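You operate a simulated robot arm through the tools that you are given. There is no shell and no other tool. Be economical: measure what you need, move in short steps, check, and stop when the job is done.

The job below is to be done with a simulated robot arm. You get a single attempt, and the scene is never put back.

## Task
Wind the backdrop on till no stains show.
Fine: free the high and low levers for the backdrop wheel and lock both again. Where these are worked on the way, their far stop is far enough and under half their travel is too little: low lever.

Only the result counts: the job must be done as asked and must still hold three seconds after the hand-in. Knocking over, shifting, dropping, spilling or breaking anything else fails it.

## Robot
A 6-joint arm with a two-finger gripper, on a carriage that runs on a rail from [-1508, -1183] to [333, 261] (x, y) and turns from -2.793 to 3.002 rad about z. Base frame: it is fixed where the carriage stands at the start and does not move with it; the origin is on the floor, on the carriage's upright axis, x ahead of it, y to its left, z up. Units: mm, rad, N and s.
With the tool pointing down near the work surface it reaches from about 580 to 940 mm from the robot's upright axis, wherever it stands. Its first joint turns from -2.897 to 2.897 rad. Places, roughly: backdrop wheel [800, -400, 1200]; high lever [800, -400, 1000]; low lever [800, -400, 800]. Payload 2.54 kg.
The tool frame sits at the grasp point between the pads (the TCP): z along the fingers, y along the line on which they close. The tips reach 23 mm beyond it. Largest opening 126 mm; the body of the gripper starts 82 mm behind the TCP.
Orientation is that of the tool frame in the base frame, as a unit quaternion [x, y, z, w]. With the fingers straight down and closing along the base's y, the tool's x points along the base's -x, its y along +y and its z along -z.

## Interface
- The arm moves only by the tool apply_moves. Its arguments are lists of equal length, an entry for each row: "slide": the shift along the tool's x, y, z in cm, a list of three; "delta_rot": the turn, a rotation vector about the tool's x, y, z in rad, a list of three; "grip": the gripper command, from -1 (shut) to 1 (fully open), values between in proportion. In form: {"slide": [[x, y, z], ...], "delta_rot": [[wx, wy, wz], ...], "grip": [grip, ...]}. A call has 1 to 20 rows; each row is the pose to reach, as a shift and turn from the pose commanded when the call began, along the tool's axes at that moment. Each row takes 0.2 s and may step no farther than 50 mm and 0.15 rad from the row before; otherwise, or with a gripper value out of range, the whole call is refused. Where a pose cannot be reached the arm comes as near as it can. A force on the tool above 40 N (or 10 N above the force at the start of the call, whichever is more), or a blocked arm, ends the call early, and 0.2 s more pass. The fingers move at their own pace and stop on an object; they squeeze with about 25 N. The grip force told is the motor's: it shows also when the fingers shut on nothing. Time passes only in rows, and 0.2 s behind the last, so rows that repeat a pose let the fingers close. It gives the time, the measured TCP pose, the force on the tool (base axes), the opening and the grip force at its end, in the units of the frame above (readings bear some noise), with the torque about the TCP (base axes, N m) and any sound that the robot's microphone picked up, and new pictures: "show" is both (left out), scene, wrist or none.
- Cameras (640 x 400 px; columns grow to the right, rows downward): "scene" is now at [47.2, 139, 1601.9]; the picture's right is [-0.66, -0.75, 0.00], its down [-0.40, 0.35, -0.84] and it looks along [0.63, -0.56, -0.54] (base axes); focal length 288 px, centre (320, 200). "wrist" rides on the gripper at [82, 14, -122] in the tool frame; the picture's right is [-0.17, 0.99, 0.00], its down [-0.79, -0.13, -0.60] and it looks along [-0.59, -0.10, 0.80] (tool axes); focal length 243 px, centre (320, 200). There is no depth. A picture from a camera that has moved, and an enlarged one, comes with that camera's place and axes in the base frame and with its lens.
- raise_lower(by): slides the trunk up (or, below 0, down) by that many mm; the arm and the scene camera ride with it, the base frame stays. It gives what a move gives, with no picture.
- base_move(legs): drives the robot by 1 to 6 legs, each [ahead, left, turn to the left] in mm, mm and rad, along the robot's own axes; the way and the turn of a leg run together, so that a leg with both is an arc; at most 1500 mm and 3.142 rad a leg. The arm and the cameras ride along, it lands a little off, and it stops where it bumps. It keeps to its track: a leg is cut to what the track allows. It gives what a move gives, and a new picture of the scene camera.
- turn_head(pan, tilt): turns the head with the scene camera to pan (to the left, within 2.094 rad either way) and tilt (down, from -0.506 to 1.204), counted from straight ahead of the robot. It gives what a move gives, and a new picture of the scene camera.
- enlarge(camera, box): a new picture of the part [left, top, right, bottom] of that camera's present view, enlarged. It takes no simulated time.
- sign_off(): hands the job in; it is judged then, once.

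Go step by step. Nothing tells you exact positions but the pictures and the camera data: compare them with the known pose of the tool, close in by small moves and look again before you grip or let go. The budget is 120 turns and 260 pictures, counting those below and the enlarged ones. Unless the task says otherwise, let go and move clear before handing in, and close with one line.

The tools are called after "Call:" as a command line: name --argument value ..., lists and objects as JSON in quotes. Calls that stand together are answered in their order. apply_moves: Moves the arm, as the interface text tells. Its arguments: {"type":"object","properties":{"slide":{"type":"array","items":{"type":"array","items":{"type":"number"}}},"delta_rot":{"type":"array","items":{"type":"array","items":{"type":"number"}}},"grip":{"type":"array","items":{"type":"number"}},"show":{"type":"string","enum":["both","scene","wrist","none"]}},"required":["slide","delta_rot","grip"]} The other tools are called the same way: raise_lower (by) slides the trunk up or down; base_move (legs) drives the base; turn_head (pan, tilt) turns the head that bears the scene camera; enlarge (camera, box) takes an enlarged picture of a part of a camera's view; sign_off () hands the job in.

At the start:

```text
time_s: 0.0
tool_pos: [387.1, -148.8, 1346.4]
tool_rot: [0.0, 1.0, 0.0, 0.0]
ft_force: [-0.3, 0.0, 0.9]
wrist_torque: [-0.04, 0.03, 0.03]
grip_width: 126.0
grip_force: 0.1
trunk travel left (down, up): [-400.0, 90.0]
robot x, y, heading: [-2.4, -1.3, -0.001]
head pan, tilt: [-0.719, 0.569]
```

scene: 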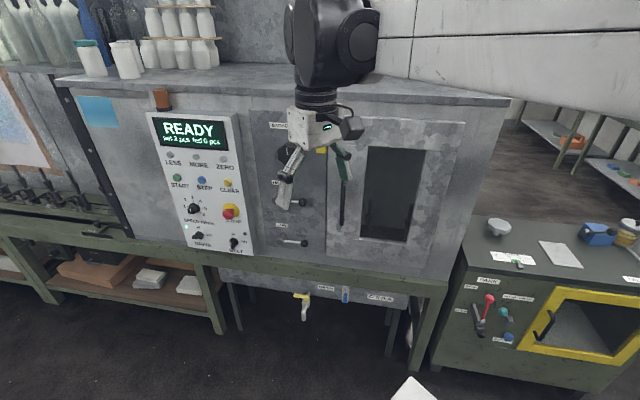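
wrist: 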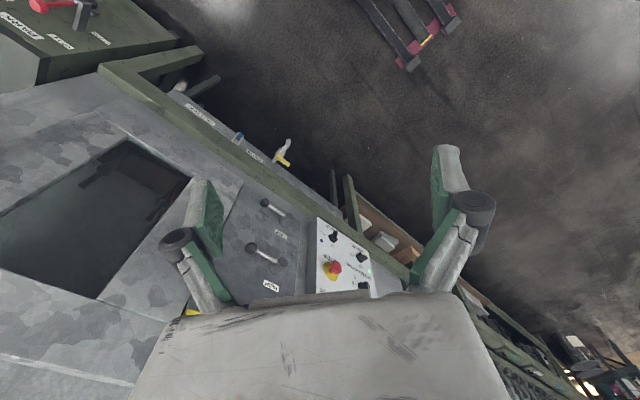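

The panel with a backdrop wheel and two levers is behind the gripper; I'll look closer.

Call:
enlarge --camera "scene" --box '[240, 90, 480, 270]'

Call:
enlarge --camera "wrist" --box '[160, 120, 400, 310]'

```text
2.22 times, centred on (360, 180) of scene
camera zoom: at [47.2, 139.0, 1601.9], right [-0.66, -0.75, 0.0], down [-0.4, 0.35, -0.84], along [0.63, -0.56, -0.54], focal length 639 px, centre (231, 244)
```

zoom: 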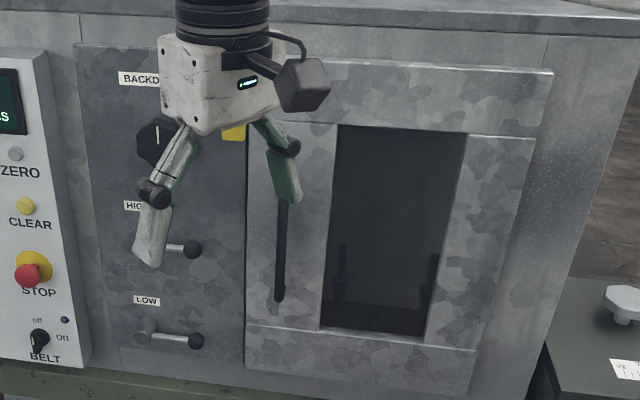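

```text
2.11 times, centred on (280, 215) of wrist
camera zoom: at [304.3, -135.6, 1466.3], right [0.17, 0.99, 0.0], down [0.79, -0.13, 0.6], along [0.59, -0.1, -0.8], focal length 511 px, centre (404, 168)
```

zoom: 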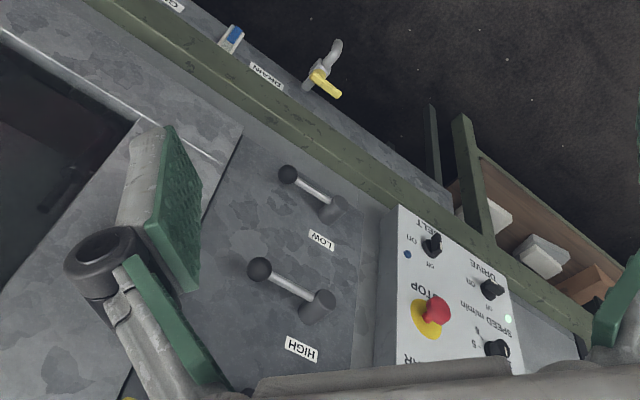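

Panel's normal is about (0.617,-0.787) from the rail direction; balls of the levers at about (780,-418). I'll swing the tool to point at the panel from a standoff.

Call:
apply_moves --slide '[[-2.1, -0.68, 1.6], [-4.2, -1.35, 3.3], [-6.3, -2, 4.9], [-8.4, -2.7, 6.5], [-10.5, -3.4, 8.2], [-12.6, -4, 9.8], [-14.8, -4.7, 11.4], [-16.9, -5.4, 13], [-19, -6.1, 14.7], [-21.1, -6.75, 16.3], [-23.2, -7.4, 18], [-25.3, -8.1, 19.6]]' --delta_rot '[[0.059, -0.121, 0.059], [0.118, -0.242, 0.118], [0.177, -0.363, 0.177], [0.236, -0.484, 0.236], [0.295, -0.605, 0.295], [0.353, -0.727, 0.353], [0.412, -0.848, 0.412], [0.471, -0.969, 0.471], [0.53, -1.09, 0.53], [0.589, -1.211, 0.589], [0.648, -1.332, 0.648], [0.707, -1.453, 0.707]]' --grip '[1, 1, 1, 1, 1, 1, 1, 1, 1, 1, 1, 1]'

```text
time_s: 2.6
tool_pos: [641.5, -230.6, 1150.1]
tool_rot: [0.309, 0.635, -0.309, 0.637]
ft_force: [-0.1, 0.4, -0.3]
wrist_torque: [0.04, -0.01, 0.02]
grip_width: 126.0
grip_force: 0.1
trunk travel left (down, up): [-400.0, 90.0]
robot x, y, heading: [3.0, 3.0, 0.0]
head pan, tilt: [-0.719, 0.569]
camera scene: at [47.5, 139.3, 1601.8], right [-0.66, -0.75, 0.0], down [-0.41, 0.35, -0.84], along [0.63, -0.56, -0.54], focal length 288 px, centre (320, 200)
camera wrist: at [576.9, -126.3, 1066.9], right [0.78, 0.61, 0.17], down [-0.48, 0.39, 0.79], along [0.42, -0.69, 0.59], focal length 243 px, centre (320, 200)
```

scene: 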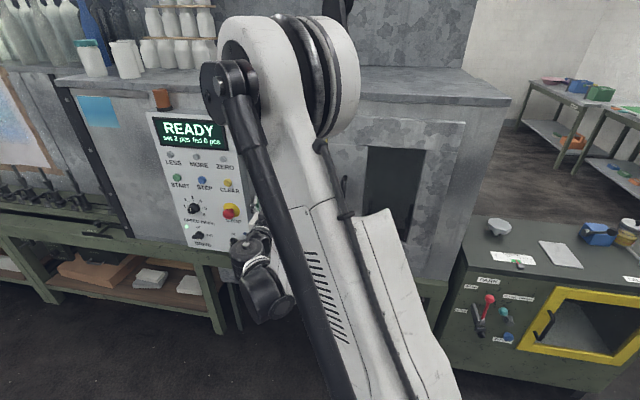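
wrist: 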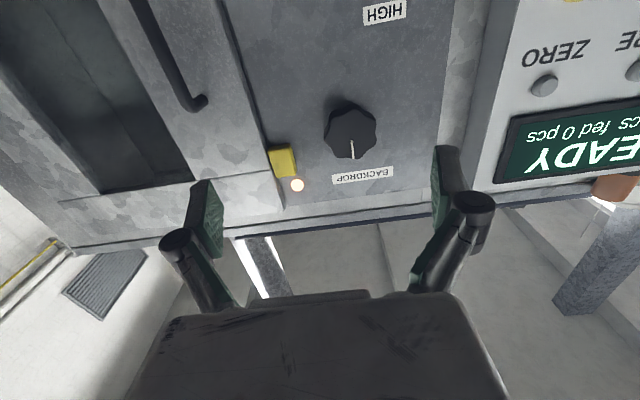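

I have the wheel in sight; look closer, and search for the backdrop.

Call:
enlarge --camera "wrist" --box '[220, 60, 460, 220]'

Call:
enlarge --camera "wrist" --box '[0, 0, 240, 220]'

Call:
turn_head --pan 0.0 --tilt 0.4

Call:
turn_head --pan -1.4 --tilt 0.4

```text
2.50 times, centred on (340, 140) of wrist
camera zoom: at [576.9, -126.3, 1066.9], right [0.78, 0.61, 0.17], down [-0.48, 0.39, 0.79], along [0.42, -0.69, 0.59], focal length 606 px, centre (270, 350)
```

zoom: 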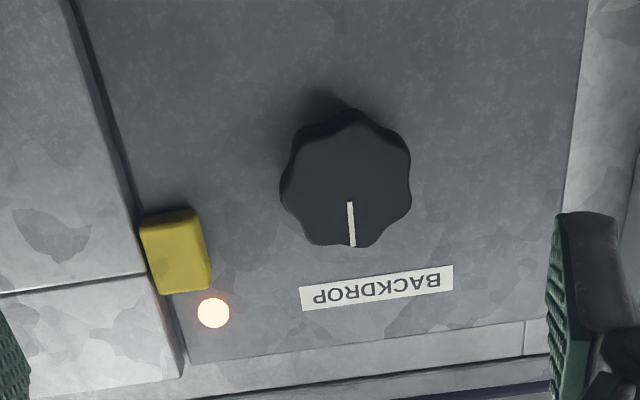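

```text
1.82 times, centred on (120, 110) of wrist
camera zoom: at [576.9, -126.3, 1066.9], right [0.78, 0.61, 0.17], down [-0.48, 0.39, 0.79], along [0.42, -0.69, 0.59], focal length 441 px, centre (684, 364)
```

zoom: 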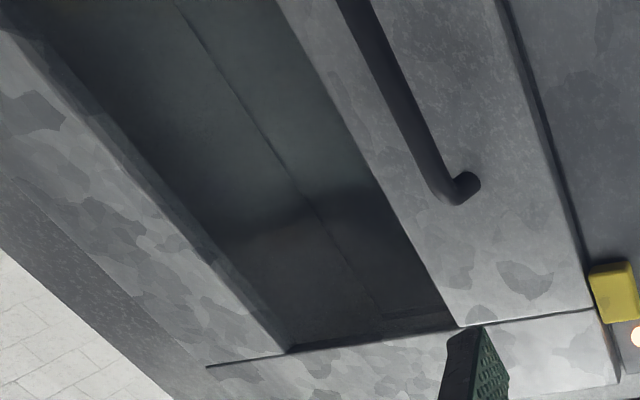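

```text
time_s: 3.7
tool_pos: [641.3, -230.3, 1151.4]
tool_rot: [0.31, 0.635, -0.31, 0.635]
ft_force: [0.2, 0.0, -0.5]
wrist_torque: [-0.02, -0.01, 0.01]
grip_width: 126.1
grip_force: 0.0
trunk travel left (down, up): [-400.0, 90.0]
robot x, y, heading: [0.4, -2.8, -0.003]
head pan, tilt: [0.0, 0.4]
camera scene: at [72.6, 197.8, 1617.3], right [0.0, -1.0, 0.0], down [-0.39, 0.0, -0.92], along [0.92, 0.0, -0.39], focal length 288 px, centre (320, 200)
```

scene: 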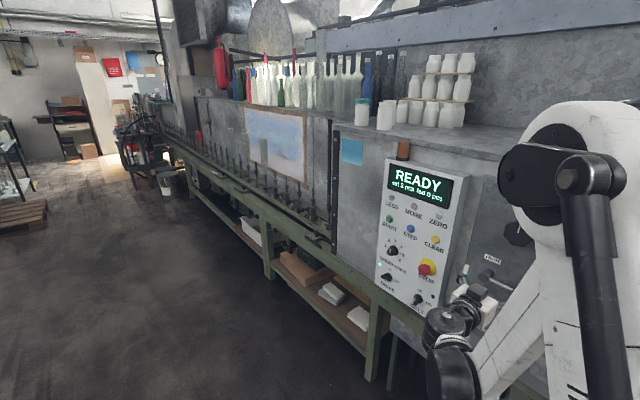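

```text
time_s: 5.2
tool_pos: [640.7, -230.9, 1150.8]
tool_rot: [0.309, 0.635, -0.309, 0.636]
ft_force: [0.6, -0.1, 0.7]
wrist_torque: [0.0, 0.02, 0.01]
grip_width: 126.0
grip_force: 0.0
trunk travel left (down, up): [-400.0, 90.0]
robot x, y, heading: [-2.0, 0.5, 0.0]
head pan, tilt: [-1.4, 0.4]
camera scene: at [-4.2, 106.6, 1617.3], right [-0.99, -0.17, 0.0], down [-0.07, 0.38, -0.92], along [0.16, -0.91, -0.39], focal length 288 px, centre (320, 200)
```

scene: 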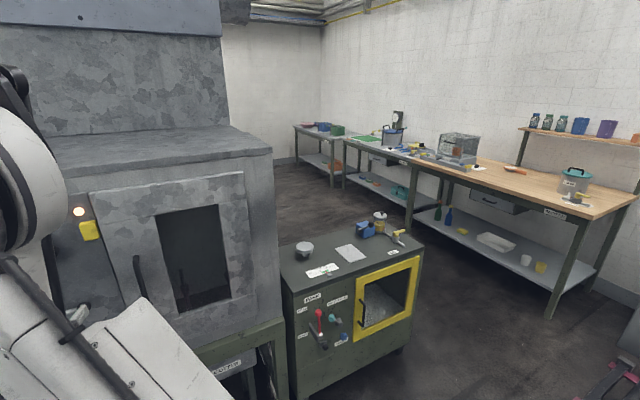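

The backdrop is probably the framed pale sheet on the line to the left; look closer.

Call:
turn_head --pan 0.1 --tilt 0.4

Call:
enlarge --camera "scene" --box '[230, 80, 390, 220]'

```text
time_s: 6.8
tool_pos: [640.5, -230.4, 1150.5]
tool_rot: [0.309, 0.635, -0.309, 0.637]
ft_force: [-0.3, -0.4, -0.7]
wrist_torque: [0.01, -0.03, -0.02]
grip_width: 126.2
grip_force: 0.0
trunk travel left (down, up): [-400.0, 90.0]
robot x, y, heading: [1.7, 2.8, 0.001]
head pan, tilt: [0.099, 0.4]
camera scene: at [72.2, 207.0, 1617.3], right [0.1, -1.0, 0.0], down [-0.39, -0.04, -0.92], along [0.92, 0.09, -0.39], focal length 288 px, centre (320, 200)
```

scene: 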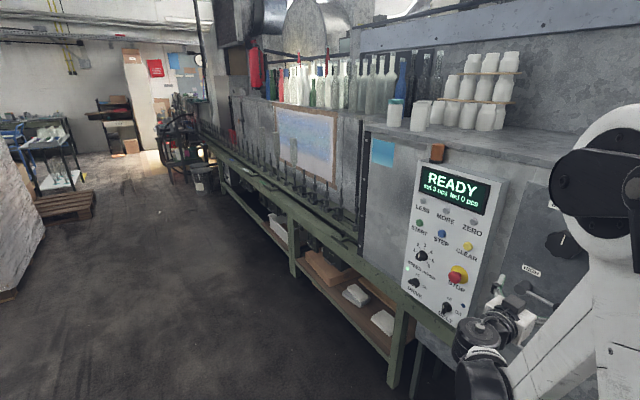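

```text
2.86 times, centred on (310, 150) of scene
camera zoom: at [72.2, 207.0, 1617.3], right [0.1, -1.0, 0.0], down [-0.39, -0.04, -0.92], along [0.92, 0.09, -0.39], focal length 822 px, centre (349, 343)
```

zoom: 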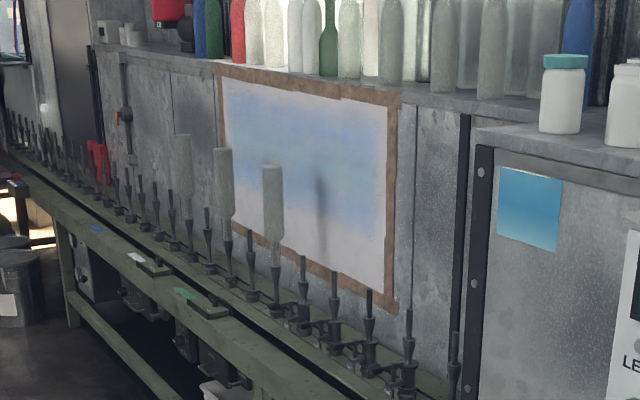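

Check inside the booth window too.

Call:
turn_head --pan -1.2 --tilt 0.5

Call:
enlarge --camera "scene" --box '[140, 120, 340, 300]'

```text
time_s: 8.3
tool_pos: [640.8, -230.5, 1150.9]
tool_rot: [0.31, 0.635, -0.31, 0.636]
ft_force: [0.0, 1.0, 0.4]
wrist_torque: [0.01, 0.02, -0.03]
grip_width: 125.8
grip_force: 0.1
trunk travel left (down, up): [-400.0, 90.0]
robot x, y, heading: [-0.7, -1.5, -0.004]
head pan, tilt: [-1.201, 0.499]
camera scene: at [13.0, 113.1, 1608.1], right [-0.93, -0.36, 0.0], down [-0.17, 0.45, -0.88], along [0.32, -0.82, -0.48], focal length 288 px, centre (320, 200)
```

scene: 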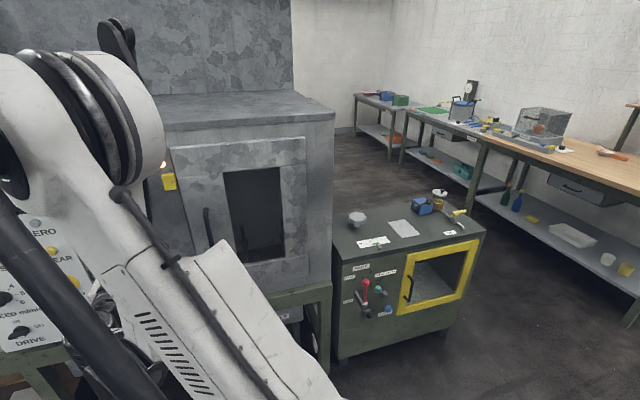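

```text
2.22 times, centred on (240, 210) of scene
camera zoom: at [13.0, 113.1, 1608.1], right [-0.93, -0.36, 0.0], down [-0.17, 0.45, -0.88], along [0.32, -0.82, -0.48], focal length 639 px, centre (498, 178)
```

zoom: 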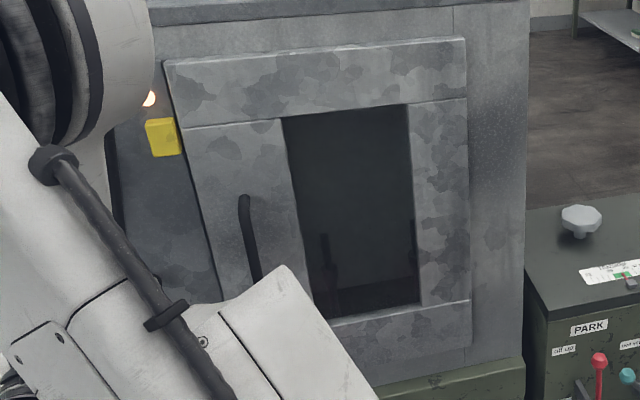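

Now I'll roll the tool (fingers closing vertically) and come in front of the high lever.

Call:
apply_moves --slide '[[1.4, 0.2, 0.4], [2.8, 0.4, 0.8], [4.2, 0.6, 1.2], [5.6, 0.8, 1.6], [7, 1, 2], [8.4, 1.2, 2.4], [9.8, 1.3, 2.8], [11.2, 1.4, 3.2], [12.6, 1.6, 3.6], [14, 1.7, 4], [15.1, 1.8, 4.3]]' --delta_rot '[[0, 0, -0.143], [0, 0, -0.286], [0, 0, -0.429], [0, 0, -0.572], [0, 0, -0.715], [0, 0, -0.858], [0, 0, -1.001], [0, 0, -1.144], [0, 0, -1.287], [0, 0, -1.43], [0, 0, -1.571]]' --grip '[1, 1, 1, 1, 1, 1, 1, 1, 1, 1, 1]'

Call:
turn_head --pan -0.6 --tilt 0.6

```text
time_s: 10.7
tool_pos: [731.2, -255.9, 1035.9]
tool_rot: [-0.231, 0.669, -0.668, 0.23]
ft_force: [0.2, 0.2, -0.5]
wrist_torque: [-0.05, 0.01, -0.04]
grip_width: 126.0
grip_force: 0.1
out of reach, approached as far as the arm can: row 3, 4, 5, 6, 7, 8, 9, 10, 11
trunk travel left (down, up): [-400.0, 90.0]
robot x, y, heading: [-4.1, 0.8, 0.004]
head pan, tilt: [-1.201, 0.499]
camera scene: at [12.9, 113.2, 1608.1], right [-0.93, -0.36, 0.0], down [-0.17, 0.45, -0.88], along [0.32, -0.82, -0.48], focal length 288 px, centre (320, 200)
camera wrist: at [590.4, -211.0, 1021.0], right [0.13, 0.1, -0.99], down [0.26, 0.96, 0.13], along [0.96, -0.27, 0.1], focal length 243 px, centre (320, 200)
```

scene: 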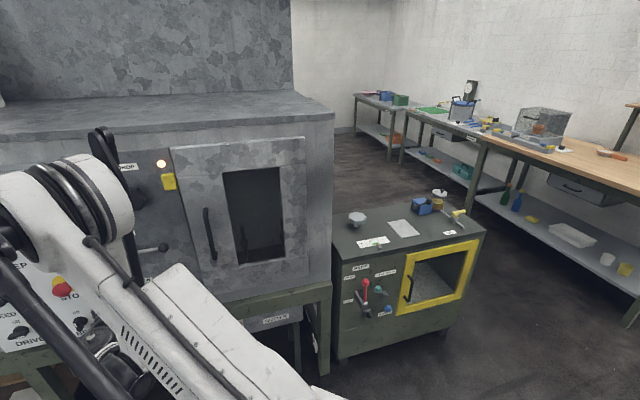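
wrist: 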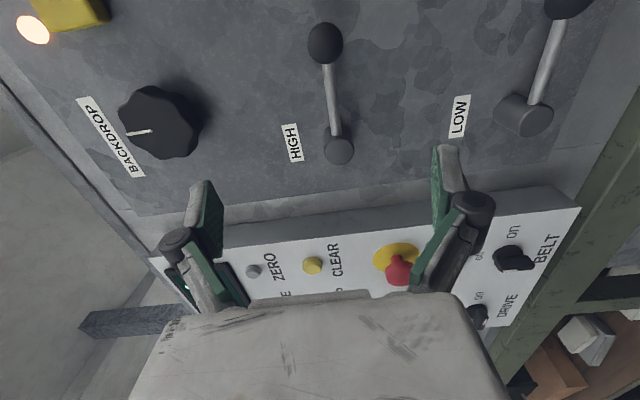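

```text
time_s: 11.7
tool_pos: [730.4, -255.6, 1035.8]
tool_rot: [-0.23, 0.669, -0.668, 0.23]
ft_force: [-0.4, 0.3, -0.6]
wrist_torque: [0.01, -0.02, 0.02]
grip_width: 126.4
grip_force: 0.1
trunk travel left (down, up): [-400.0, 90.0]
robot x, y, heading: [-0.0, -0.5, -0.004]
head pan, tilt: [-0.6, 0.6]
camera scene: at [52.9, 147.9, 1599.1], right [-0.57, -0.82, 0.0], down [-0.47, 0.32, -0.83], along [0.68, -0.47, -0.56], focal length 288 px, centre (320, 200)
```

scene: 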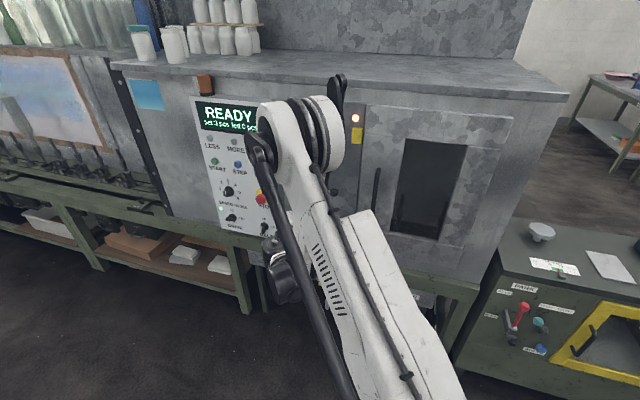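

Orientation is right but position out of reach; lowering the trunk should help for the levers.

Call:
raise_lower --by -200

Call:
apply_moves --slide '[[0, -4, 0], [0, -8, 0], [0, -12, 0], [0, -15, 0]]' --delta_rot '[[0, 0, 0], [0, 0, 0], [0, 0, 0], [0, 0, 0]]' --grip '[0, 0, 0, 0]'

```text
time_s: 13.8
tool_pos: [730.2, -255.6, 834.8]
tool_rot: [-0.23, 0.669, -0.668, 0.229]
ft_force: [-0.3, 0.5, 0.3]
wrist_torque: [0.02, 0.01, 0.02]
grip_width: 125.8
grip_force: 0.1
trunk travel left (down, up): [-200.0, 290.0]
robot x, y, heading: [-3.5, 1.7, -0.001]
head pan, tilt: [-0.6, 0.6]
```

```text
time_s: 14.8
tool_pos: [731.5, -254.8, 985.3]
tool_rot: [-0.23, 0.669, -0.668, 0.23]
ft_force: [0.5, 0.2, -0.3]
wrist_torque: [0.0, -0.02, -0.01]
grip_width: 63.2
grip_force: 0.1
trunk travel left (down, up): [-200.0, 290.0]
robot x, y, heading: [-1.9, -2.4, 0.001]
head pan, tilt: [-0.6, 0.6]
camera scene: at [53.1, 147.9, 1399.1], right [-0.56, -0.83, 0.0], down [-0.47, 0.32, -0.83], along [0.68, -0.47, -0.56], focal length 288 px, centre (320, 200)
camera wrist: at [591.2, -209.1, 970.6], right [0.13, 0.1, -0.99], down [0.26, 0.96, 0.13], along [0.96, -0.27, 0.1], focal length 243 px, centre (320, 200)
```

scene: 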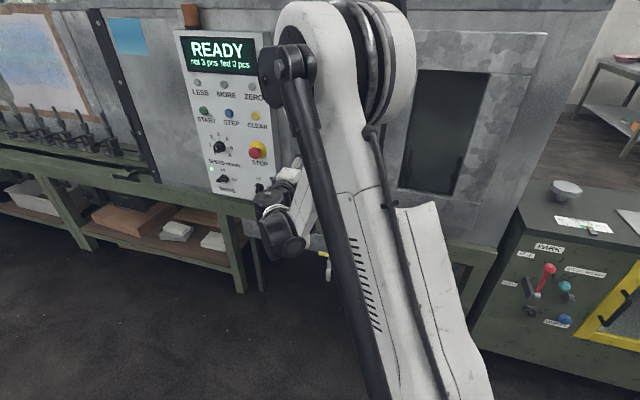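
wrist: 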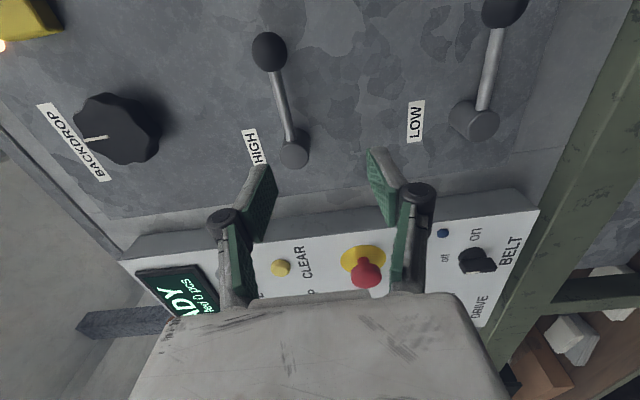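

Close in on the high lever's rod: move right, up and toward the panel, part of the way.

Call:
apply_moves --slide '[[2.2, -1.5, 0.5], [4.3, -3, 1], [4.3, -3, 4], [4.3, -3, 6]]' --delta_rot '[[0, 0, 0], [0, 0, 0], [0, 0, 0], [0, 0, 0]]' --grip '[0.1, 0.1, 0.1, 0.1]'

```text
time_s: 15.8
tool_pos: [733.4, -328.9, 1016.3]
tool_rot: [-0.231, 0.669, -0.668, 0.23]
ft_force: [1.0, 0.2, -0.1]
wrist_torque: [0.01, 0.01, -0.01]
grip_width: 69.2
grip_force: 0.0
trunk travel left (down, up): [-200.0, 290.0]
robot x, y, heading: [-0.4, 1.1, -0.002]
head pan, tilt: [-0.6, 0.6]
camera scene: at [52.6, 148.2, 1399.0], right [-0.56, -0.83, 0.0], down [-0.47, 0.32, -0.83], along [0.68, -0.47, -0.56], focal length 288 px, centre (320, 200)
camera wrist: at [592.9, -284.4, 1002.0], right [0.13, 0.1, -0.99], down [0.26, 0.96, 0.13], along [0.96, -0.27, 0.1], focal length 243 px, centre (320, 200)
```

scene: 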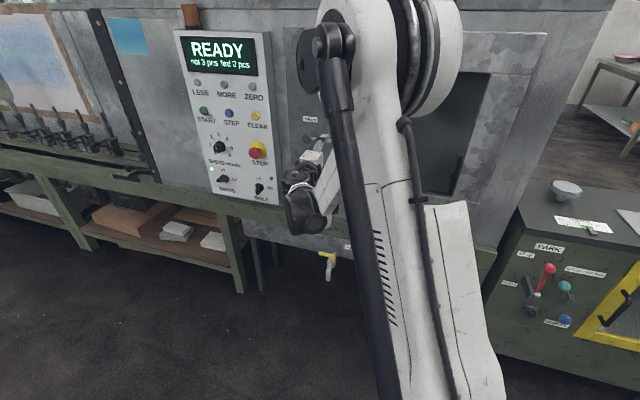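
wrist: 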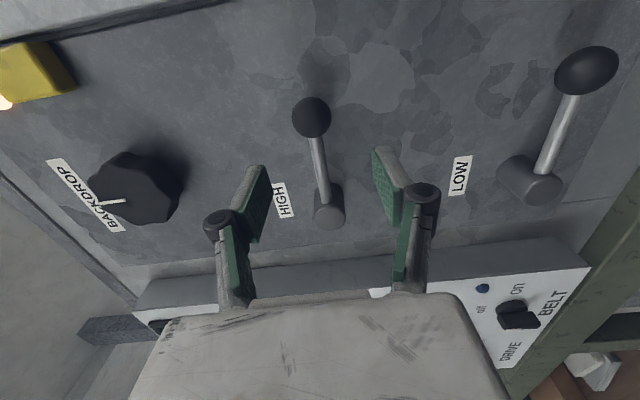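

Rod triangulated at depth d≈786, hub s≈456, z≈1020. Straddle it now at about 66 mm from the hub.

Call:
apply_moves --slide '[[-1.6, -0.4, 1], [-1.6, -0.4, 3], [-1.6, -0.4, 5], [-1.6, -0.4, 6.3]]' --delta_rot '[[0, 0, 0], [0, 0, 0], [0, 0, 0], [0, 0, 0]]' --grip '[0.1, 0.1, 0.1, 0.1]' --show "wrist"

```text
time_s: 16.9
tool_pos: [784.8, -369.8, 1019.7]
tool_rot: [-0.231, 0.669, -0.668, 0.23]
ft_force: [-0.2, 0.6, -0.1]
wrist_torque: [0.0, 0.0, -0.03]
grip_width: 69.3
grip_force: 0.1
trunk travel left (down, up): [-200.0, 290.0]
robot x, y, heading: [-1.3, -0.3, 0.001]
head pan, tilt: [-0.6, 0.6]
camera wrist: at [644.9, -325.0, 1004.9], right [0.13, 0.1, -0.99], down [0.26, 0.96, 0.13], along [0.96, -0.27, 0.1], focal length 243 px, centre (320, 200)
```

wrist: 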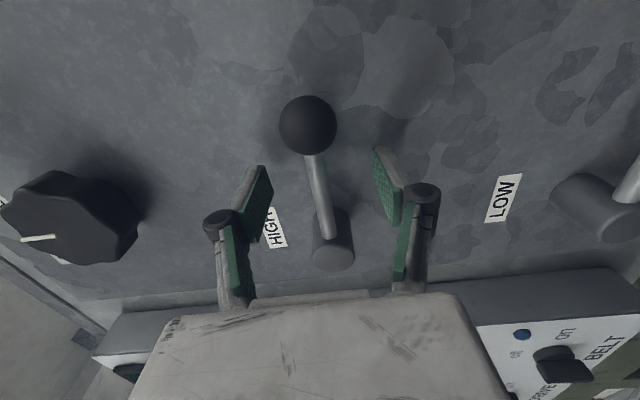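

Try raising the lever a bit with a loose straddle.

Call:
apply_moves --slide '[[0, 0, 0], [0, 0, 0], [-0.03, -0.66, 0], [-0.13, -1.31, 0], [-0.29, -1.95, 0]]' --delta_rot '[[0, 0, 0], [0, 0, 0], [0, 0, -0.1], [0, 0, -0.2], [0, 0, -0.3]]' --grip '[-0.65, -0.65, -0.65, -0.65, -0.65]' --show "wrist"

```text
time_s: 18.1
tool_pos: [790.4, -367.0, 1035.0]
tool_rot: [0.325, -0.63, 0.692, -0.132]
ft_force: [-2.7, 1.4, -36.0]
wrist_torque: [0.64, -0.17, 0.41]
grip_width: 42.9
grip_force: 15.3
trunk travel left (down, up): [-200.0, 290.0]
robot x, y, heading: [0.4, 1.2, -0.004]
head pan, tilt: [-0.6, 0.6]
stopped in row 5: the force on the tool passed its limit at 42 N (the readings are from after the stop); the commanded pose is now the measured one
camera wrist: at [648.8, -323.2, 1043.5], right [-0.1, -0.07, -0.99], down [0.26, 0.96, -0.09], along [0.96, -0.26, -0.08], focal length 243 px, centre (320, 200)
```

wrist: 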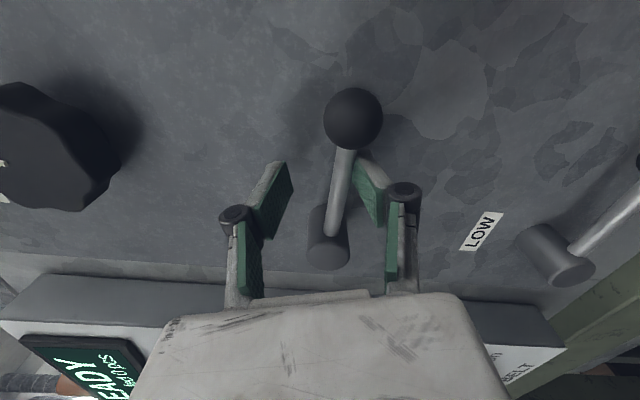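

It's blocked upward, so try downward.

Call:
apply_moves --slide '[[-0.03, 0.66, 0], [-0.18, 1.52, 0], [-0.41, 2.27, 0], [-0.7, 2.96, 0], [-1.15, 3.73, 0]]' --delta_rot '[[0, 0, 0.1], [0, 0, 0.23], [0, 0, 0.35], [0, 0, 0.465], [0, 0, 0.6]]' --grip '[-0.5, -0.6, -0.6, -0.6, -0.6]' --show "wrist"

```text
time_s: 19.3
tool_pos: [789.0, -366.0, 997.8]
tool_rot: [-0.124, 0.697, -0.624, 0.331]
ft_force: [-0.2, 0.8, 2.0]
wrist_torque: [-0.04, -0.01, 0.02]
grip_width: 25.7
grip_force: 0.4
trunk travel left (down, up): [-200.0, 290.0]
robot x, y, heading: [-0.2, -0.4, -0.003]
head pan, tilt: [-0.6, 0.6]
camera wrist: at [653.8, -316.4, 959.3], right [0.36, 0.29, -0.89], down [0.19, 0.91, 0.37], along [0.91, -0.3, 0.27], focal length 243 px, centre (320, 200)
```

wrist: 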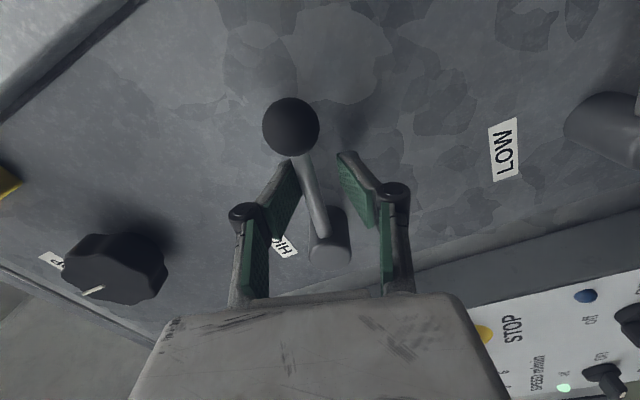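

Continue downward.

Call:
apply_moves --slide '[[-0.05, 0.85, 0], [-0.22, 1.68, 0], [-0.48, 2.47, 0], [-0.86, 3.24, 0], [-1.33, 3.97, 0], [-1.9, 4.63, 0]]' --delta_rot '[[0, 0, 0.13], [0, 0, 0.26], [0, 0, 0.385], [0, 0, 0.515], [0, 0, 0.645], [0, 0, 0.78]]' --grip '[-0.6, -0.6, -0.6, -0.6, -0.6, -0.6]' --show "wrist"

```text
time_s: 20.7
tool_pos: [812.5, -345.7, 960.6]
tool_rot: [0.149, 0.693, -0.45, 0.543]
ft_force: [-0.7, -1.0, 1.0]
wrist_torque: [-0.04, 0.0, -0.01]
grip_width: 25.9
grip_force: 0.1
trunk travel left (down, up): [-200.0, 290.0]
robot x, y, heading: [0.6, -0.2, -0.002]
head pan, tilt: [-0.6, 0.6]
camera wrist: at [716.9, -266.0, 880.3], right [0.75, 0.59, -0.31], down [-0.17, 0.62, 0.77], along [0.64, -0.52, 0.57], focal length 243 px, centre (320, 200)
```

wrist: 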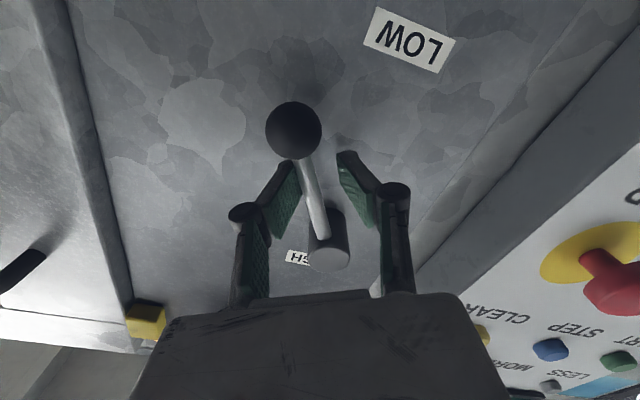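

The lever follows down (~1 rad). Continue until the stop.

Call:
apply_moves --slide '[[-0.05, 0.85, 0], [-0.22, 1.68, 0], [-0.48, 2.47, 0], [-0.86, 3.24, 0], [-1.33, 3.97, 0], [-1.9, 4.63, 0]]' --delta_rot '[[0, 0, 0.13], [0, 0, 0.26], [0, 0, 0.385], [0, 0, 0.515], [0, 0, 0.645], [0, 0, 0.78]]' --grip '[-0.6, -0.6, -0.6, -0.6, -0.6, -0.6]' --show "wrist"

```text
time_s: 21.3
tool_pos: [817.7, -345.6, 959.0]
tool_rot: [0.239, 0.665, -0.384, 0.594]
ft_force: [-17.3, -8.2, 20.0]
wrist_torque: [-0.56, 0.34, -0.25]
grip_width: 39.5
grip_force: 11.1
trunk travel left (down, up): [-200.0, 290.0]
robot x, y, heading: [-0.3, 0.3, -0.003]
head pan, tilt: [-0.6, 0.6]
stopped in row 3: the force on the tool passed its limit at 44 N (the readings are from after the stop); the commanded pose is now the measured one
camera wrist: at [739.6, -252.1, 873.9], right [0.79, 0.6, -0.06], down [-0.32, 0.51, 0.8], along [0.52, -0.61, 0.6], focal length 243 px, centre (320, 200)
```

wrist: 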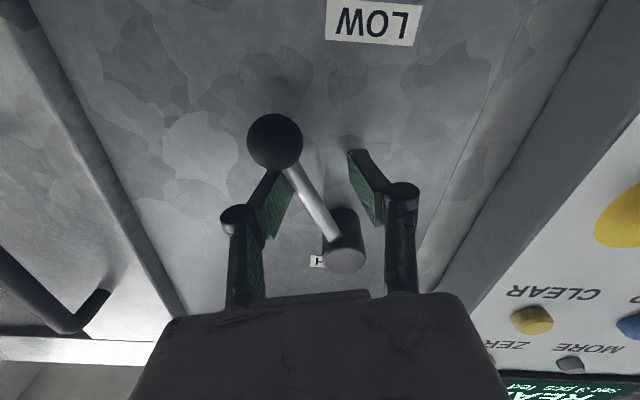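

Stop reached at about 1 rad: high lever freed. Open, back off, and look.

Call:
apply_moves --slide '[[0, 0, 0], [0, 0, -2], [0, 0, -6], [0, 0, -9]]' --delta_rot '[[0, 0, 0], [0, 0, 0], [0, 0, 0], [0, 0, 0]]' --grip '[0.1, 0.1, 0.1, 0.1]' --show "none"

Call:
raise_lower --by -120

Call:
apply_moves --slide '[[0, 0, 0], [0, 0, 0], [0, 0, 0], [0, 0, 0], [0, 0, 0], [0, 0, 0], [0, 0, 0], [0, 0, 0], [0, 0, 0], [0, 0, 0]]' --delta_rot '[[0, 0, -0.135], [0, 0, -0.27], [0, 0, -0.405], [0, 0, -0.54], [0, 0, -0.675], [0, 0, -0.81], [0, 0, -0.945], [0, 0, -1.08], [0, 0, -1.215], [0, 0, -1.35]]' --grip '[0.1, 0.1, 0.1, 0.1, 0.1, 0.1, 0.1, 0.1, 0.1, 0.1]' --show "wrist"

```text
time_s: 22.3
tool_pos: [769.4, -270.6, 955.7]
tool_rot: [0.237, 0.667, -0.382, 0.594]
ft_force: [0.7, -0.3, -0.4]
wrist_torque: [-0.01, -0.02, 0.0]
grip_width: 69.4
grip_force: 0.1
trunk travel left (down, up): [-200.0, 290.0]
robot x, y, heading: [-1.9, -0.3, 0.002]
head pan, tilt: [-0.6, 0.6]
```

```text
time_s: 23.8
tool_pos: [769.5, -270.9, 835.3]
tool_rot: [0.237, 0.667, -0.383, 0.594]
ft_force: [-0.4, 0.0, 0.1]
wrist_torque: [0.0, 0.01, -0.02]
grip_width: 69.2
grip_force: 0.0
trunk travel left (down, up): [-80.0, 410.0]
robot x, y, heading: [2.6, -5.8, -0.004]
head pan, tilt: [-0.6, 0.6]
```

```text
time_s: 26.0
tool_pos: [770.2, -271.2, 836.3]
tool_rot: [0.232, -0.669, 0.67, -0.223]
ft_force: [-0.5, -0.3, -1.2]
wrist_torque: [-0.06, 0.0, 0.05]
grip_width: 69.6
grip_force: 0.1
trunk travel left (down, up): [-80.0, 410.0]
robot x, y, heading: [-1.9, -0.8, 0.003]
head pan, tilt: [-0.6, 0.6]
camera wrist: at [629.1, -225.2, 822.3], right [0.12, 0.1, -0.99], down [0.26, 0.96, 0.12], along [0.96, -0.27, 0.09], focal length 243 px, centre (320, 200)
```

wrist: 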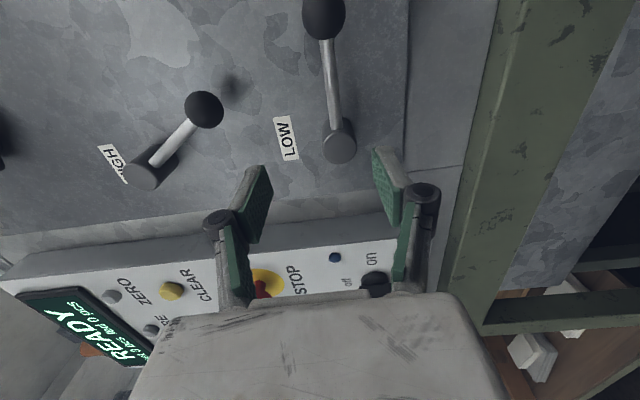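

High lever stayed down. Now straddle the low lever likewise.

Call:
apply_moves --slide '[[2.5, 0.9, 0.5], [4.9, 1.8, 1], [4.9, 1.8, 4], [4.9, 1.8, 7], [4.9, 1.8, 8.6]]' --delta_rot '[[0, 0, 0], [0, 0, 0], [0, 0, 0], [0, 0, 0], [0, 0, 0]]' --grip '[0.1, 0.1, 0.1, 0.1, 0.1]' --show "wrist"

```text
time_s: 27.2
tool_pos: [781.9, -367.9, 819.0]
tool_rot: [0.231, -0.669, 0.67, -0.225]
ft_force: [0.4, 0.1, 1.2]
wrist_torque: [0.01, 0.01, -0.01]
grip_width: 69.1
grip_force: 0.0
trunk travel left (down, up): [-80.0, 410.0]
robot x, y, heading: [2.3, -4.7, -0.001]
head pan, tilt: [-0.6, 0.6]
camera wrist: at [642.1, -323.0, 804.8], right [0.12, 0.1, -0.99], down [0.26, 0.96, 0.13], along [0.96, -0.27, 0.09], focal length 243 px, centre (320, 200)
```

wrist: 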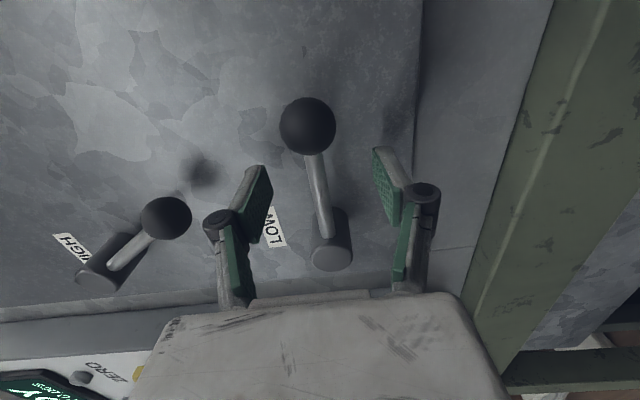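

Same arc downward for the low lever, to its stop.

Call:
apply_moves --slide '[[0, 0, 0], [0, 0, 0], [-0.05, 0.85, 0], [-0.22, 1.68, 0], [-0.48, 2.47, 0], [-0.86, 3.24, 0], [-1.33, 3.97, 0], [-1.9, 4.63, 0], [-2.49, 5.15, 0]]' --delta_rot '[[0, 0, 0], [0, 0, 0], [0, 0, 0.13], [0, 0, 0.26], [0, 0, 0.385], [0, 0, 0.515], [0, 0, 0.645], [0, 0, 0.78], [0, 0, 0.9]]' --grip '[-0.5, -0.6, -0.6, -0.6, -0.6, -0.6, -0.6, -0.6, -0.6]' --show "wrist"

```text
time_s: 29.2
tool_pos: [802.4, -354.1, 766.4]
tool_rot: [0.086, 0.702, -0.506, 0.494]
ft_force: [-0.9, -1.4, 0.8]
wrist_torque: [0.03, 0.02, 0.01]
grip_width: 26.0
grip_force: 0.2
trunk travel left (down, up): [-80.0, 410.0]
robot x, y, heading: [-1.0, 1.2, -0.0]
head pan, tilt: [-0.6, 0.6]
camera wrist: at [694.8, -283.0, 693.1], right [0.69, 0.53, -0.49], down [-0.05, 0.71, 0.7], along [0.72, -0.46, 0.52], focal length 243 px, centre (320, 200)
```

wrist: 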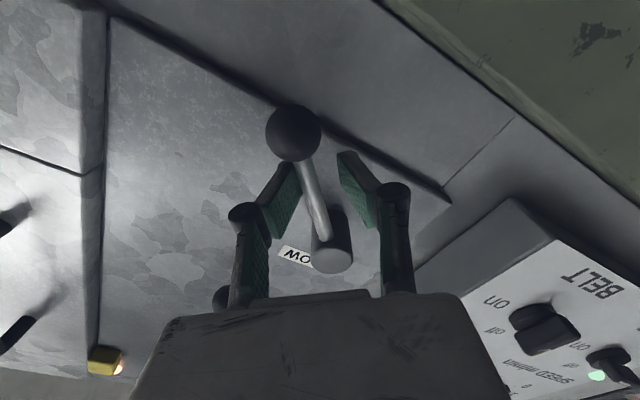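

Call:
apply_moves --slide '[[-0.05, 0.85, 0], [-0.22, 1.68, 0], [-0.48, 2.47, 0], [-0.86, 3.24, 0]]' --delta_rot '[[0, 0, 0.13], [0, 0, 0.26], [0, 0, 0.385], [0, 0, 0.515]]' --grip '[-0.6, -0.6, -0.6, -0.6]' --show "wrist"

```text
time_s: 30.2
tool_pos: [817.1, -345.9, 756.2]
tool_rot: [0.252, 0.66, -0.38, 0.598]
ft_force: [-16.4, -12.1, 18.6]
wrist_torque: [-0.68, 0.15, -0.05]
grip_width: 38.9
grip_force: 10.2
trunk travel left (down, up): [-80.0, 410.0]
robot x, y, heading: [0.9, 1.7, -0.007]
head pan, tilt: [-0.6, 0.6]
stopped in row 4: the force on the tool passed its limit at 46 N (the readings are from after the stop); the commanded pose is now the measured one
camera wrist: at [741.6, -251.0, 672.5], right [0.8, 0.6, -0.03], down [-0.34, 0.5, 0.8], along [0.49, -0.63, 0.6], focal length 243 px, centre (320, 200)
```

wrist: 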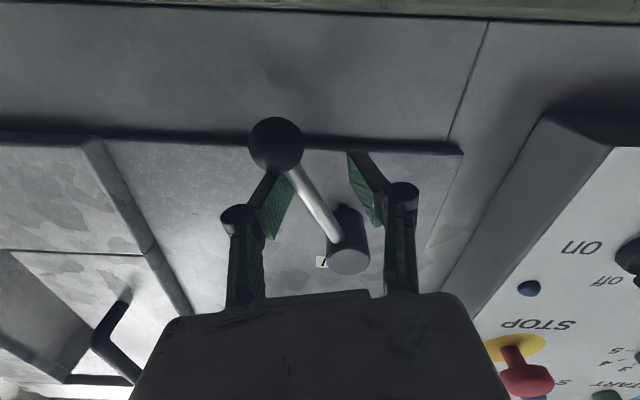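

Low lever at its stop too. Retract and raise the trunk for the wheel.

Call:
apply_moves --slide '[[0, 0, 0], [0, 0, -3], [0, 0, -7], [0, 0, -11], [0, 0, -14]]' --delta_rot '[[0, 0, 0], [0, 0, 0], [0, 0, 0], [0, 0, 0.1], [0, 0, 0.22]]' --grip '[0.1, 0.1, 0.1, 0.3, 0.6]' --show "none"

Call:
raise_lower --by 400

Call:
apply_moves --slide '[[0, 0, 0]]' --delta_rot '[[0, 0, 0]]' --grip '[0.6]'

```text
time_s: 31.4
tool_pos: [735.1, -230.7, 753.7]
tool_rot: [0.322, 0.629, -0.307, 0.637]
ft_force: [0.3, -0.7, -0.1]
wrist_torque: [-0.01, -0.01, -0.01]
grip_width: 100.8
grip_force: 0.0
trunk travel left (down, up): [-80.0, 410.0]
robot x, y, heading: [-2.3, 1.3, -0.0]
head pan, tilt: [-0.6, 0.6]
```

```text
time_s: 35.3
tool_pos: [736.0, -230.9, 1155.4]
tool_rot: [0.321, 0.63, -0.307, 0.637]
ft_force: [0.2, 0.3, -0.1]
wrist_torque: [0.04, -0.01, 0.01]
grip_width: 100.9
grip_force: 0.1
trunk travel left (down, up): [-480.0, 10.0]
robot x, y, heading: [-1.9, -3.2, -0.002]
head pan, tilt: [-0.6, 0.6]
```

```text
time_s: 35.7
tool_pos: [735.1, -229.9, 1155.2]
tool_rot: [0.321, 0.63, -0.308, 0.637]
ft_force: [-0.1, 0.8, -0.6]
wrist_torque: [0.0, -0.01, 0.04]
grip_width: 100.9
grip_force: 0.1
trunk travel left (down, up): [-480.0, 10.0]
robot x, y, heading: [2.0, -2.4, -0.005]
head pan, tilt: [-0.6, 0.6]
camera scene: at [52.9, 147.3, 1679.0], right [-0.57, -0.82, 0.0], down [-0.47, 0.32, -0.83], along [0.68, -0.47, -0.56], focal length 288 px, centre (320, 200)
camera wrist: at [673.6, -124.8, 1071.2], right [0.78, 0.59, 0.19], down [-0.48, 0.39, 0.79], along [0.4, -0.71, 0.59], focal length 243 px, centre (320, 200)
```

scene: 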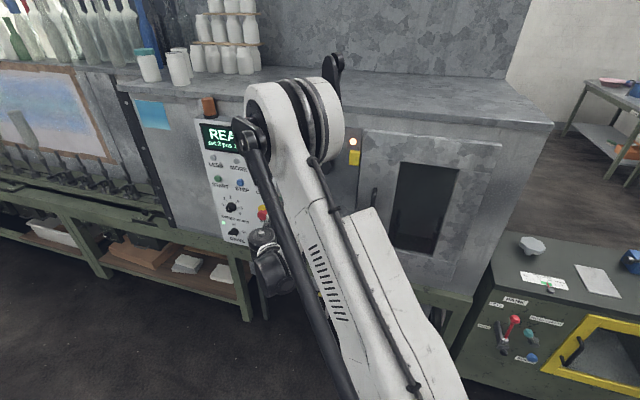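
wrist: 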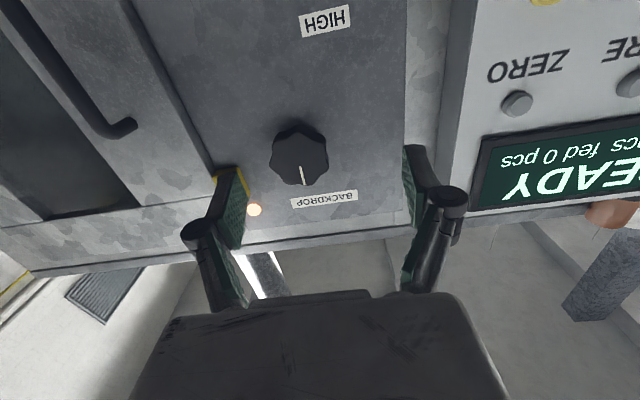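

Wheel's front face is at s≈400, d≈775, z≈1195, about 70 mm wide. First a reference picture of the framed sheet, and approach the wheel.

Call:
apply_moves --slide '[[-2, -1.8, 1.5], [-4, -3.7, 3], [-4, -3.7, 6.5]]' --delta_rot '[[0, 0, 0], [0, 0, 0], [0, 0.017, 0]]' --grip '[0.6, 0.6, 0.6]' --show "wrist"

Call:
turn_head --pan -0.15 --tilt 0.5

Call:
enlarge --camera "scene" --box '[60, 60, 260, 200]'

```text
time_s: 36.5
tool_pos: [744.3, -305.2, 1195.1]
tool_rot: [0.324, 0.635, -0.306, 0.631]
ft_force: [-0.2, -0.9, 0.5]
wrist_torque: [0.01, -0.02, 0.03]
grip_width: 100.9
grip_force: 0.0
trunk travel left (down, up): [-480.0, 10.0]
robot x, y, heading: [-0.9, -1.1, -0.008]
head pan, tilt: [-0.6, 0.6]
camera wrist: at [681.5, -197.7, 1112.6], right [0.78, 0.59, 0.19], down [-0.47, 0.38, 0.8], along [0.4, -0.71, 0.57], focal length 243 px, centre (320, 200)
```

wrist: 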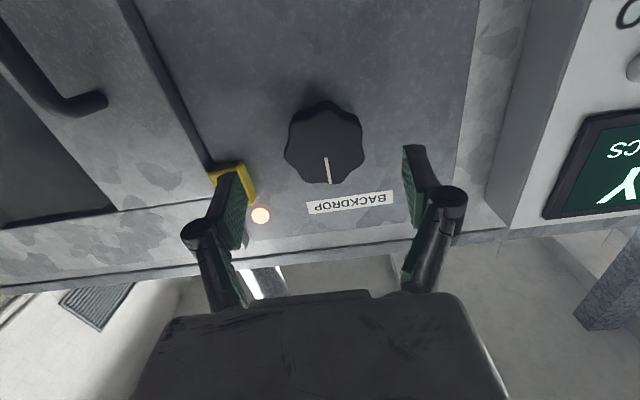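

```text
time_s: 37.4
tool_pos: [743.7, -304.9, 1193.9]
tool_rot: [0.324, 0.635, -0.306, 0.631]
ft_force: [-0.8, 0.2, -0.8]
wrist_torque: [0.0, -0.02, 0.02]
grip_width: 100.7
grip_force: 0.2
trunk travel left (down, up): [-480.0, 10.0]
robot x, y, heading: [1.0, -0.8, -0.001]
head pan, tilt: [-0.15, 0.499]
camera scene: at [70.2, 183.4, 1688.1], right [-0.15, -0.99, 0.0], down [-0.47, 0.07, -0.88], along [0.87, -0.13, -0.48], focal length 288 px, centre (320, 200)
```

scene: 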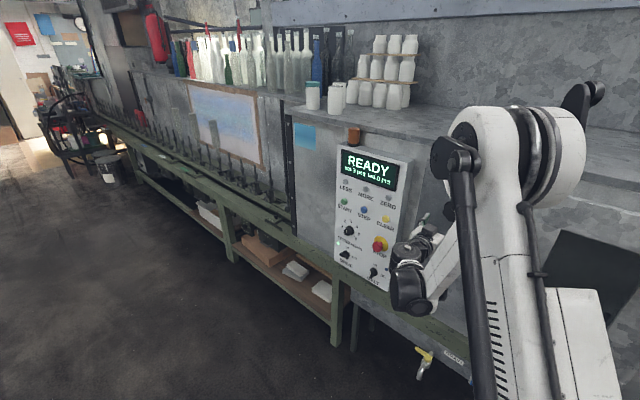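

```text
2.86 times, centred on (160, 130) of scene
camera zoom: at [70.2, 183.4, 1688.1], right [-0.15, -0.99, 0.0], down [-0.47, 0.07, -0.88], along [0.87, -0.13, -0.48], focal length 822 px, centre (777, 400)
```

zoom: 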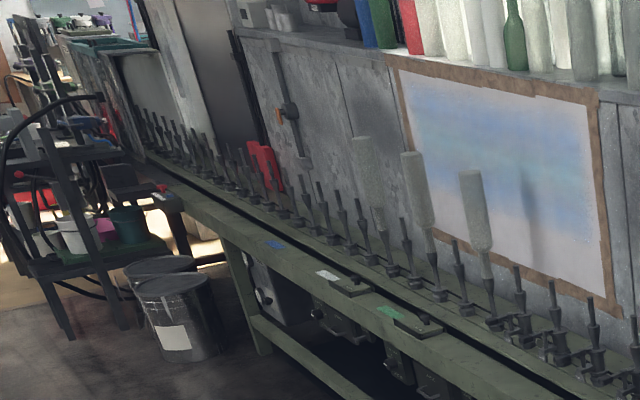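

Centred well. Advance onto the wheel and close.

Call:
apply_moves --slide '[[-0.2, 0.2, 3], [-0.2, 0.2, 6], [-0.2, 0.2, 8.2], [-0.2, 0.2, 8.2], [-0.2, 0.2, 8.2]]' --delta_rot '[[0, 0, 0], [0, 0, 0], [0, 0, 0], [0, 0, 0], [0, 0, 0]]' --grip '[0.6, 0.6, 0.6, -1, -1]' --show "wrist"

```text
time_s: 38.6
tool_pos: [796.8, -368.9, 1192.5]
tool_rot: [0.323, 0.635, -0.305, 0.632]
ft_force: [3.1, -0.7, 3.7]
wrist_torque: [-0.12, -0.03, -0.33]
grip_width: 70.1
grip_force: 45.1
trunk travel left (down, up): [-480.0, 10.0]
robot x, y, heading: [0.6, -5.9, -0.006]
head pan, tilt: [-0.15, 0.499]
camera wrist: at [733.4, -262.3, 1112.0], right [0.78, 0.59, 0.19], down [-0.47, 0.38, 0.8], along [0.4, -0.71, 0.57], focal length 243 px, centre (320, 200)
```

wrist: 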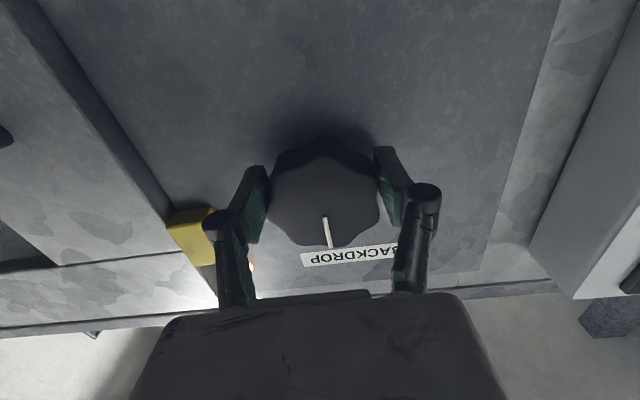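

Turn clockwise about 0.6 rad and watch the backdrop.

Call:
apply_moves --slide '[[0, 0, 0], [0, 0, 0], [0, 0, 0], [0, 0, 0], [0, 0, 0]]' --delta_rot '[[0, 0, 0.12], [0, 0, 0.24], [0, 0, 0.36], [0, 0, 0.48], [0, 0, 0.6]]' --grip '[-1, -1, -1, -1, -1]'

Call:
enlarge --camera "scene" --box '[60, 60, 260, 200]'

```text
time_s: 39.4
tool_pos: [798.9, -366.5, 1193.6]
tool_rot: [0.425, 0.572, -0.193, 0.675]
ft_force: [9.3, -2.8, 5.3]
wrist_torque: [0.32, 0.37, -0.45]
grip_width: 70.3
grip_force: 45.2
trunk travel left (down, up): [-480.0, 10.0]
robot x, y, heading: [2.5, 1.2, 0.001]
head pan, tilt: [-0.15, 0.499]
stopped in row 4: the force on the tool passed its limit at 44 N (the readings are from after the stop); the commanded pose is now the measured one
camera scene: at [70.9, 183.8, 1688.0], right [-0.15, -0.99, 0.0], down [-0.47, 0.07, -0.88], along [0.87, -0.13, -0.48], focal length 288 px, centre (320, 200)
camera wrist: at [757.1, -244.3, 1122.5], right [0.69, 0.52, 0.5], down [-0.68, 0.22, 0.7], along [0.25, -0.83, 0.5], focal length 243 px, centre (320, 200)
```

scene: 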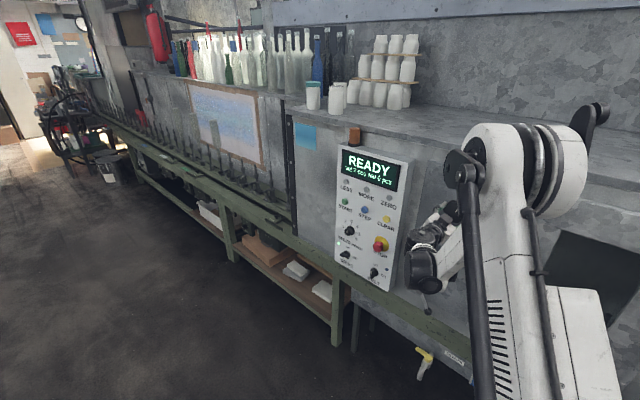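
wrist: 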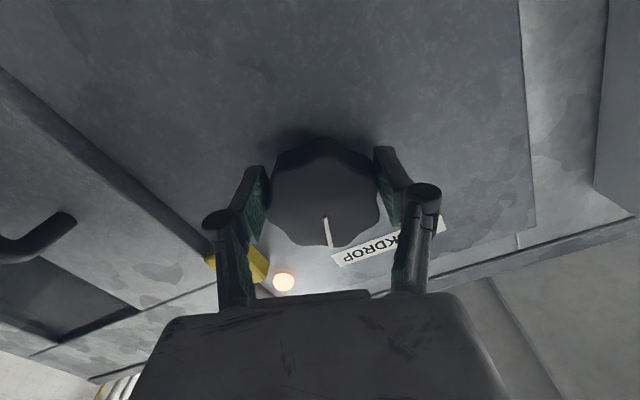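

```text
2.86 times, centred on (160, 130) of scene
camera zoom: at [70.9, 183.8, 1688.0], right [-0.15, -0.99, 0.0], down [-0.47, 0.07, -0.88], along [0.87, -0.13, -0.48], focal length 822 px, centre (777, 400)
```

zoom: 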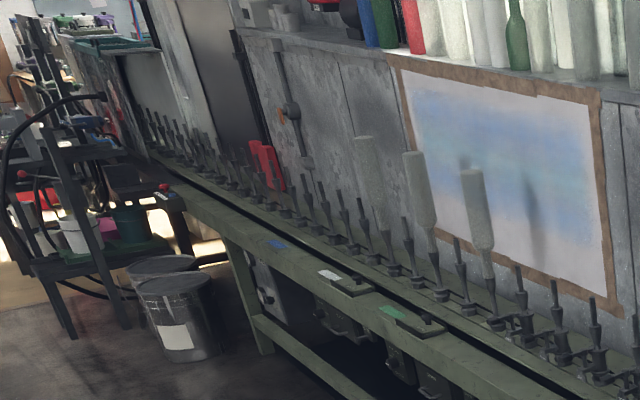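

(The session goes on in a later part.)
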